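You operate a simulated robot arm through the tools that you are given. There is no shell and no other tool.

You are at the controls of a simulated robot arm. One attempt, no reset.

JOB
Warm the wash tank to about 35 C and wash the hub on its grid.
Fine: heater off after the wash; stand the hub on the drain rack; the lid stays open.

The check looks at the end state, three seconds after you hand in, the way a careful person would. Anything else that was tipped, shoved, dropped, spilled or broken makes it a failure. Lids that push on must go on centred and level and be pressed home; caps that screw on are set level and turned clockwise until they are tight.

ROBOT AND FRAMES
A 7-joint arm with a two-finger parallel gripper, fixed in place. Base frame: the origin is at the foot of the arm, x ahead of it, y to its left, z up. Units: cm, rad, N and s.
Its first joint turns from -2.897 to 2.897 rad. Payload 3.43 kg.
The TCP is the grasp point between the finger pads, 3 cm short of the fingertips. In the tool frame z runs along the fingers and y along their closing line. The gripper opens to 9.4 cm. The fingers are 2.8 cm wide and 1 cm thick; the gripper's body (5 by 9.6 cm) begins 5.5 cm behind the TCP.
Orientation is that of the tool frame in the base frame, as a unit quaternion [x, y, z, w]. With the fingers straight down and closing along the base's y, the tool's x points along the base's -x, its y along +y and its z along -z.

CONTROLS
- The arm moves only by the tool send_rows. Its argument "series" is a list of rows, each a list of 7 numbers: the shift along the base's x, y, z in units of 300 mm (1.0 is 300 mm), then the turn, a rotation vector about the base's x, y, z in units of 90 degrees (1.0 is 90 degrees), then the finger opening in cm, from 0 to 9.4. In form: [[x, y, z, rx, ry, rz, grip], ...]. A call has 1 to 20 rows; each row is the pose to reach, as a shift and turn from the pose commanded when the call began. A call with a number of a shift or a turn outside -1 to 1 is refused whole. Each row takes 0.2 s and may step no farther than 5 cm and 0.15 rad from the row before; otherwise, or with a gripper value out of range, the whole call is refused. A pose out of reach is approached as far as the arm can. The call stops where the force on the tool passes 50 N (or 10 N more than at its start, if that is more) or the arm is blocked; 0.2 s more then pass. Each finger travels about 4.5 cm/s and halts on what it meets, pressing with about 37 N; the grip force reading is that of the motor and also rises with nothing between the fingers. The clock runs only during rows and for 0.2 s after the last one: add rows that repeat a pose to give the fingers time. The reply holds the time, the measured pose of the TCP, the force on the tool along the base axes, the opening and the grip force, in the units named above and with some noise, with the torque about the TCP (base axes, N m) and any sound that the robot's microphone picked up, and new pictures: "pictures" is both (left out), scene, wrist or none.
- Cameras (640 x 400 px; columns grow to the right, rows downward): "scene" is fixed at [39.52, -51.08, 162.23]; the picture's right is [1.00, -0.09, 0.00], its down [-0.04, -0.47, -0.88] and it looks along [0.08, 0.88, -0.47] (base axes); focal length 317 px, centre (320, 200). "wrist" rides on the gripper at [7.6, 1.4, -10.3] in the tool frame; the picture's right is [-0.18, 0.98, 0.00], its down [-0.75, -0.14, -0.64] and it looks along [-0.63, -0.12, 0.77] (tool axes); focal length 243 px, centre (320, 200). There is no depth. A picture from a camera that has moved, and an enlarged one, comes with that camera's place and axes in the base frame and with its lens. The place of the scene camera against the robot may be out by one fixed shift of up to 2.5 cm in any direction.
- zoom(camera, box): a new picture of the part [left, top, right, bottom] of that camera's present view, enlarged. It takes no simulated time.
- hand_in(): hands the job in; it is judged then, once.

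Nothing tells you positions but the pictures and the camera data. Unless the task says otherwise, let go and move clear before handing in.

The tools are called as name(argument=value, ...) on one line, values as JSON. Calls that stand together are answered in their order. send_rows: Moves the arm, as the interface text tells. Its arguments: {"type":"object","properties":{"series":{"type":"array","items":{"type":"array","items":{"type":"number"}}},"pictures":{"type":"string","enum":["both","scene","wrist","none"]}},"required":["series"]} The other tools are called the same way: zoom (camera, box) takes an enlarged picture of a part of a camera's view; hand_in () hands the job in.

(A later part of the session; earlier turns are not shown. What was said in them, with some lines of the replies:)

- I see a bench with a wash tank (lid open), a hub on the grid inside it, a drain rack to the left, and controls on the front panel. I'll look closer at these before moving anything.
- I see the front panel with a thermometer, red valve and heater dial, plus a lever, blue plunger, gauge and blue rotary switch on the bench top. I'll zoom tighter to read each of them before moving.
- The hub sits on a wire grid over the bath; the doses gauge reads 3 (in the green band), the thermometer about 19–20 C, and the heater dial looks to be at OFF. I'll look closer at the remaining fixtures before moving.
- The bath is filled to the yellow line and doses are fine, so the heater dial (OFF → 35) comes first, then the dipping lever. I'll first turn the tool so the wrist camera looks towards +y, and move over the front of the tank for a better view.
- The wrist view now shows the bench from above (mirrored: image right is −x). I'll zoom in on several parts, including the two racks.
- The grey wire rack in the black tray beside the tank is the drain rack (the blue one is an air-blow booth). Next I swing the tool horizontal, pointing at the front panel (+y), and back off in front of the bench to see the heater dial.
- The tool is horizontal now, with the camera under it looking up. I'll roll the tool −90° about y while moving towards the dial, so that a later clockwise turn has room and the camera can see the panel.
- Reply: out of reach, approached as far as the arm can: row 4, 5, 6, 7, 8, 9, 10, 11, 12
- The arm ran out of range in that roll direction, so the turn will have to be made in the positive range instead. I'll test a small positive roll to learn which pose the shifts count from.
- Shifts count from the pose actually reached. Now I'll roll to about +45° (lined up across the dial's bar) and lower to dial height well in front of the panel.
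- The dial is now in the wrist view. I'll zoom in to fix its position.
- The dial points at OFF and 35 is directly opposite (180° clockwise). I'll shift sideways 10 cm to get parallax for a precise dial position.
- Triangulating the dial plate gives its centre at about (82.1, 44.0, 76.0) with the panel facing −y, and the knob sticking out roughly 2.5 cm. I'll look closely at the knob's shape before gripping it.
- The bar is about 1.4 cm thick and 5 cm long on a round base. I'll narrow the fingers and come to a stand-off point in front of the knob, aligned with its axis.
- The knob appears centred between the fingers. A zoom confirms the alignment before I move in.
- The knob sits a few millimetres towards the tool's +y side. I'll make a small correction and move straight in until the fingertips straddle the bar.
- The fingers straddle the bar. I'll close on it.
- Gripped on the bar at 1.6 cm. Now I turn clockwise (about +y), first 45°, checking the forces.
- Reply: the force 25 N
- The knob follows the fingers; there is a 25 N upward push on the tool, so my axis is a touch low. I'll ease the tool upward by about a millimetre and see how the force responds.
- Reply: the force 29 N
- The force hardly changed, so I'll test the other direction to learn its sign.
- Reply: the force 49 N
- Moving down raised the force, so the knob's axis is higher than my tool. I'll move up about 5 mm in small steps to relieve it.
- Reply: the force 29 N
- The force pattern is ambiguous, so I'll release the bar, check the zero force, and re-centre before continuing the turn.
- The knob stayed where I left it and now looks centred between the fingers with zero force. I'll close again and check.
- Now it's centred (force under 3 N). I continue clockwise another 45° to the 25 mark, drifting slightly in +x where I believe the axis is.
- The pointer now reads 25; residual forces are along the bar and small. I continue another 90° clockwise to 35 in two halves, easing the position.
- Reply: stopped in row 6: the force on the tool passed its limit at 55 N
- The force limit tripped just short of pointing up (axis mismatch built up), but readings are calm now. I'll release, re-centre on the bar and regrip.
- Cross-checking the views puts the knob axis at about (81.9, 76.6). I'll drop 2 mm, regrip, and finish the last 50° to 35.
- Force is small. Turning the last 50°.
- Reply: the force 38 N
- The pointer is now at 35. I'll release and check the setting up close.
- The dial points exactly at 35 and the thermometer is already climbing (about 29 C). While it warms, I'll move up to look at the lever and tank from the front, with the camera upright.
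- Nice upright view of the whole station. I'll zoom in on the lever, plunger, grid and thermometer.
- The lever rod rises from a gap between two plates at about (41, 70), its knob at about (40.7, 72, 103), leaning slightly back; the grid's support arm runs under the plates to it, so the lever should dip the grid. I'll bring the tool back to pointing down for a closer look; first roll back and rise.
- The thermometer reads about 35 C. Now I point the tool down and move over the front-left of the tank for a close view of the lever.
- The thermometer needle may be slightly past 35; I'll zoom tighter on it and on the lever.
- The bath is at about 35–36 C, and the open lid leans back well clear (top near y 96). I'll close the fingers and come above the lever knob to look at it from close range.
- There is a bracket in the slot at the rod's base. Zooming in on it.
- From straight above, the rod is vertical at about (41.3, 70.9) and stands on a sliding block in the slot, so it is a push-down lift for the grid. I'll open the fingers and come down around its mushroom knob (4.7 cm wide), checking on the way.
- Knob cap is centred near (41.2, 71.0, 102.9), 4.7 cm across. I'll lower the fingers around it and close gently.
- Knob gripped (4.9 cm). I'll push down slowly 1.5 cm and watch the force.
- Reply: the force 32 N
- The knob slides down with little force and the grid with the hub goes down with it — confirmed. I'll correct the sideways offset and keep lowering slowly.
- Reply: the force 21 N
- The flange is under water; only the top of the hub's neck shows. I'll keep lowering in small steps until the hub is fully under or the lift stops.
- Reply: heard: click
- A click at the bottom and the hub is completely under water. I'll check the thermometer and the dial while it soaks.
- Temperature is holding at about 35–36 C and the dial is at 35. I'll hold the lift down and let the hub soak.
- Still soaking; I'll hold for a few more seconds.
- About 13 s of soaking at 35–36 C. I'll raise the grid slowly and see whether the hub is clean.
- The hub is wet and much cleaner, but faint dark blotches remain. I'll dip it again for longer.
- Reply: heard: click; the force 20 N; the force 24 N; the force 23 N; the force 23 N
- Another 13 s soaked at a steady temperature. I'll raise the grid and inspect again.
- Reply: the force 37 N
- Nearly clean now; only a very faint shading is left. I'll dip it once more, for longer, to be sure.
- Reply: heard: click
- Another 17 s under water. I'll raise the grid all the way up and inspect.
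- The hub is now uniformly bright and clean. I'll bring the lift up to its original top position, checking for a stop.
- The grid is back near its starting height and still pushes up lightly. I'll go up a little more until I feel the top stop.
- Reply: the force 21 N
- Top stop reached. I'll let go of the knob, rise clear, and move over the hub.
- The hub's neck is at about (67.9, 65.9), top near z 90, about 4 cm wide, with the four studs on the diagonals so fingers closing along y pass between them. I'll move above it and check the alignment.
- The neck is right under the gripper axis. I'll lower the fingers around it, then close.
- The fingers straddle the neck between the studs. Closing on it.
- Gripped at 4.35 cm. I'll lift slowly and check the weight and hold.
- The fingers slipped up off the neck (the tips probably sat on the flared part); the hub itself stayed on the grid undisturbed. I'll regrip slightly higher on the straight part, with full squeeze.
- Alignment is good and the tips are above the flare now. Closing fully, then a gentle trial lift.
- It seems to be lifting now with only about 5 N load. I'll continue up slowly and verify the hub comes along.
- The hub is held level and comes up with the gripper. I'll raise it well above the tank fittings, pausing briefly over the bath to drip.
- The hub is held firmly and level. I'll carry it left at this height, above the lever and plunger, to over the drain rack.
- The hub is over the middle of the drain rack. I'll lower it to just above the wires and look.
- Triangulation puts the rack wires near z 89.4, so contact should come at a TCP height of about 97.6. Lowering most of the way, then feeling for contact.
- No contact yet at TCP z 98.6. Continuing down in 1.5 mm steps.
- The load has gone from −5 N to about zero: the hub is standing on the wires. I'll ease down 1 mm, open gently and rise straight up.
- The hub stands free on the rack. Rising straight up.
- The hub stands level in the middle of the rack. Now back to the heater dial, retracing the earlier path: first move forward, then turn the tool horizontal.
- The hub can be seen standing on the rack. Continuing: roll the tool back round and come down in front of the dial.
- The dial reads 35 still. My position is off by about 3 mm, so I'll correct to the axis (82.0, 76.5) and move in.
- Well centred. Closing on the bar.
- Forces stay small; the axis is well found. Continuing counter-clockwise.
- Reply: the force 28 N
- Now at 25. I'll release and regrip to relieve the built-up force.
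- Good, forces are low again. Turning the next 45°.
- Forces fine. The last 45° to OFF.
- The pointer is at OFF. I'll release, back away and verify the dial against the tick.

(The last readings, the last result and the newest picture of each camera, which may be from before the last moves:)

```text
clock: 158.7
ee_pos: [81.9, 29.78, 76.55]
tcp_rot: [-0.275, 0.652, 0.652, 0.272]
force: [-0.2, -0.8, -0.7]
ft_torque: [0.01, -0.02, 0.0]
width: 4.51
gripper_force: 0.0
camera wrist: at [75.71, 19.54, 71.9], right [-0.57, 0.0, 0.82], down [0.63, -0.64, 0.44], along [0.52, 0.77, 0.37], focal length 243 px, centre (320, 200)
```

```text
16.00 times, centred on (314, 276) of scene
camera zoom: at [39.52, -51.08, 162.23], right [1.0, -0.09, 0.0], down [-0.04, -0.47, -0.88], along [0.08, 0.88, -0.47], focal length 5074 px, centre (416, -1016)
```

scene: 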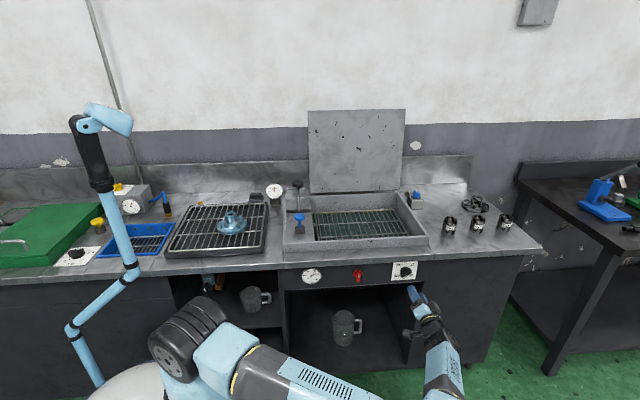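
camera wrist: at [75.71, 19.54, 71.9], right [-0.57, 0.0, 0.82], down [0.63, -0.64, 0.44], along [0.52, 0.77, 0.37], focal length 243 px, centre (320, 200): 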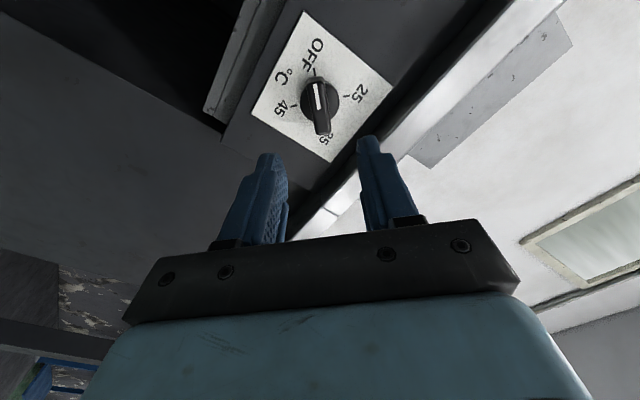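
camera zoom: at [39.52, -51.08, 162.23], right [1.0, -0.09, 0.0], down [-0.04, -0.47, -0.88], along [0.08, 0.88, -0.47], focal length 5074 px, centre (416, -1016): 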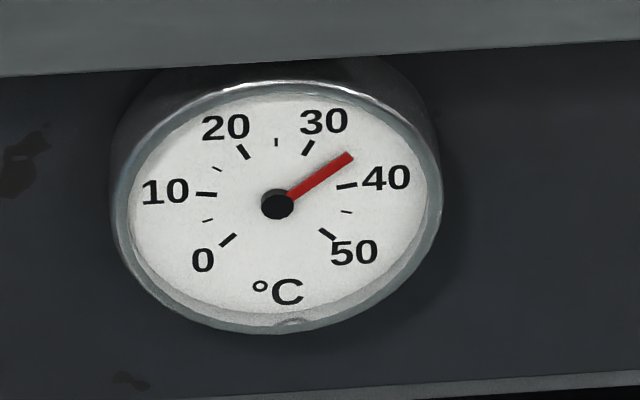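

The dial is back exactly at OFF and the bath has begun to cool. I'll back the arm away and do a final check of the whole scene.

send_rows(series=[[-0.03, -0.1, 0.05, 0, 0.03, 0, 6], [-0.1, -0.2, 0.14, 0, 0.06, 0, 6], [-0.17, -0.29, 0.23, 0, 0.1, 0, 6], [-0.24, -0.38, 0.32, 0, 0.14, 0, 6], [-0.31, -0.46, 0.41, 0, 0.18, 0, 6], [-0.38, -0.49, 0.51, 0, 0.22, 0, 6], [-0.46, -0.49, 0.61, 0, 0.26, 0, 6], [-0.54, -0.49, 0.71, 0, 0.3, 0, 6], [-0.63, -0.49, 0.81, 0, 0.34, 0, 6], [-0.72, -0.49, 0.91, 0, 0.38, 0, 6]], pictures="both")

send_rows(series=[[-0.04, 0, 0.06, 0, 0, 0, 6], [-0.1, 0, 0.15, 0, 0, 0, 6], [-0.18, 0, 0.25, 0, 0, 0, 6], [-0.26, 0, 0.35, 0, 0, 0, 6], [-0.34, 0, 0.45, 0, 0, 0, 6], [-0.4, 0, 0.55, 0, 0, 0, 6]], pictures="both")

zoom(camera="scene", box=[160, 165, 320, 285])

zoom(camera="scene", box=[270, 165, 430, 285])

zoom(camera="scene", box=[212, 200, 252, 240])

```text
clock: 160.9
ee_pos: [60.31, 15.37, 103.56]
tcp_rot: [-0.07, 0.703, 0.705, 0.067]
force: [0.5, 0.5, -0.4]
ft_torque: [0.02, 0.02, -0.01]
width: 5.98
gripper_force: 0.0
camera wrist: at [52.61, 5.06, 103.37], right [-0.01, 0.0, 1.0], down [0.77, -0.64, 0.0], along [0.64, 0.77, 0.01], focal length 243 px, centre (320, 200)
```

scene: 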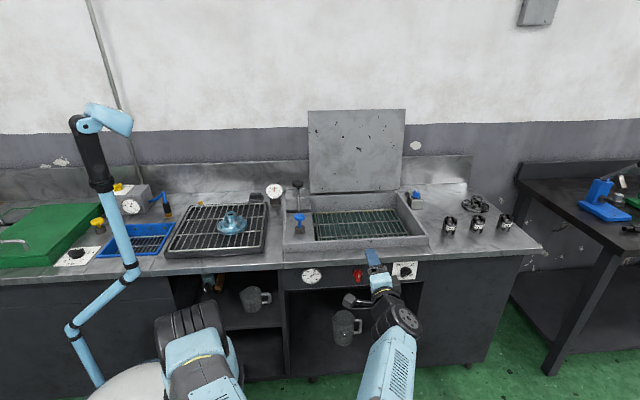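
wrist: 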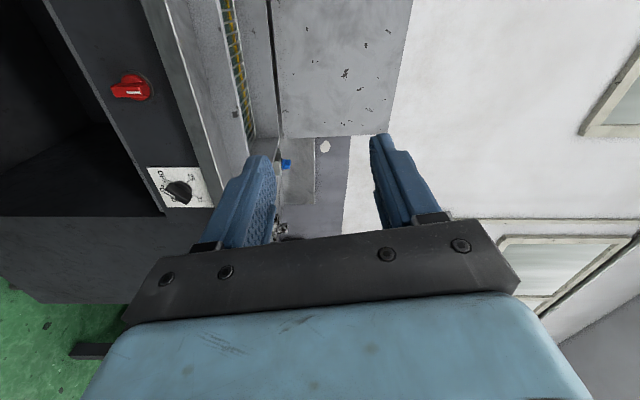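

```text
clock: 162.3
ee_pos: [48.35, 15.18, 120.49]
tcp_rot: [-0.07, 0.702, 0.705, 0.067]
force: [0.4, -1.1, -0.6]
ft_torque: [0.01, 0.02, 0.01]
width: 6.01
gripper_force: 0.1
camera wrist: at [40.58, 4.98, 120.21], right [-0.01, 0.0, 1.0], down [0.77, -0.64, 0.01], along [0.64, 0.77, 0.01], focal length 243 px, centre (320, 200)
```

scene: 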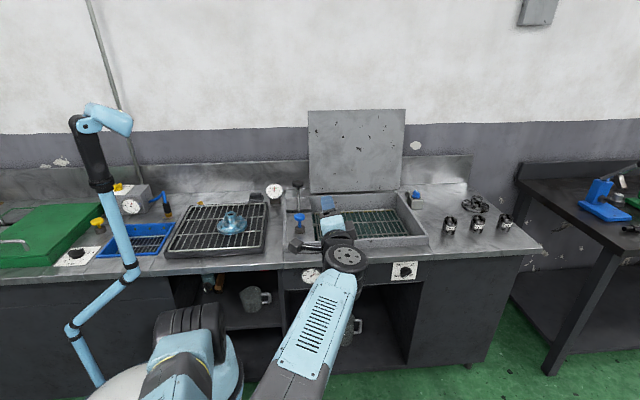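
wrist: 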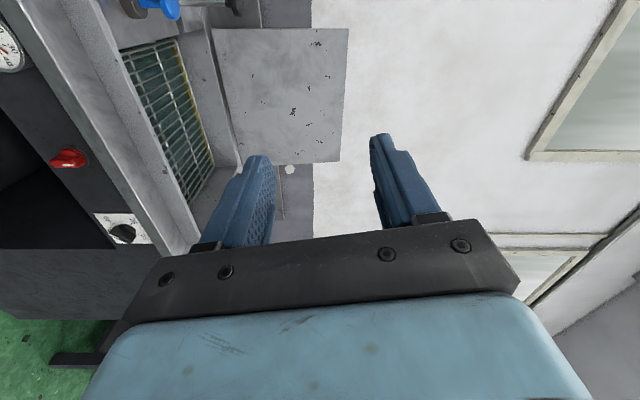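

```text
3.33 times, centred on (240, 225) of scene
camera zoom: at [39.52, -51.08, 162.23], right [1.0, -0.09, 0.0], down [-0.04, -0.47, -0.88], along [0.08, 0.88, -0.47], focal length 1057 px, centre (587, 117)
```

zoom: 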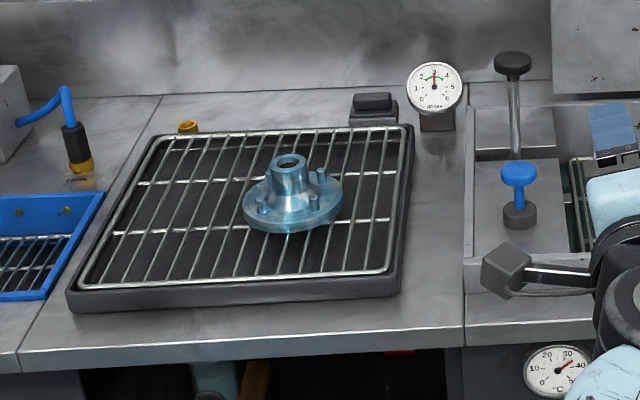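

```text
3.33 times, centred on (350, 225) of scene
camera zoom: at [39.52, -51.08, 162.23], right [1.0, -0.09, 0.0], down [-0.04, -0.47, -0.88], along [0.08, 0.88, -0.47], focal length 1057 px, centre (220, 117)
```

zoom: 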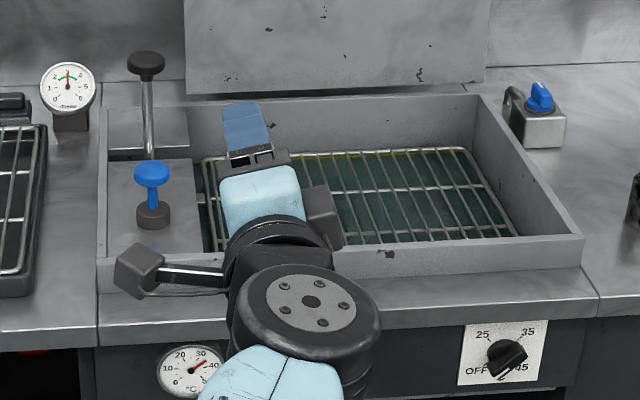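

```text
10.00 times, centred on (232, 220) of scene
camera zoom: at [39.52, -51.08, 162.23], right [1.0, -0.09, 0.0], down [-0.04, -0.47, -0.88], along [0.08, 0.88, -0.47], focal length 3171 px, centre (1200, 0)
```

zoom: 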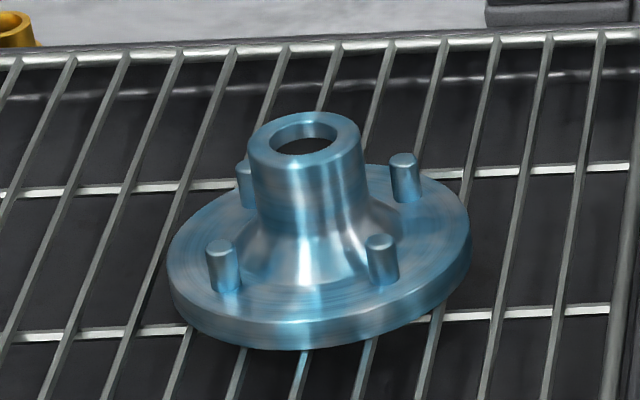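

The end state looks right:
- The hub is clean and stands level on the drain rack.
- The heater dial is at OFF.
- The lid is open and the grid lift is up.
- Nothing else has moved, and the arm is clear.

Handing in.

hand_in()

```text
The job is handed in.
```

The hub is washed and standing level on the drain rack, and the job is handed in. I haven't been told the result of the check.

- **Heating:** I turned the heater dial from OFF to 35. The tank thermometer settled at about 35–36 C and held there for the whole wash.
- **Wash:** I lowered the grid with its push-down lift and soaked the hub three times, about 13 to 17 s each, until no dark marks were left. The lift is back up at its top stop.
- **Hub:** My first grip on the wet neck slipped off, but the hub stayed where it was on the grid. The second grip held, and I set the hub down in the middle of the rack.
- **Heater:** The dial is back at OFF and the water had started to cool.
- **Everything else:** The lid stayed open and the detergent gauge still reads 3 doses. In the last pictures nothing else looked moved or spilled. The arm has let go and backed clear.
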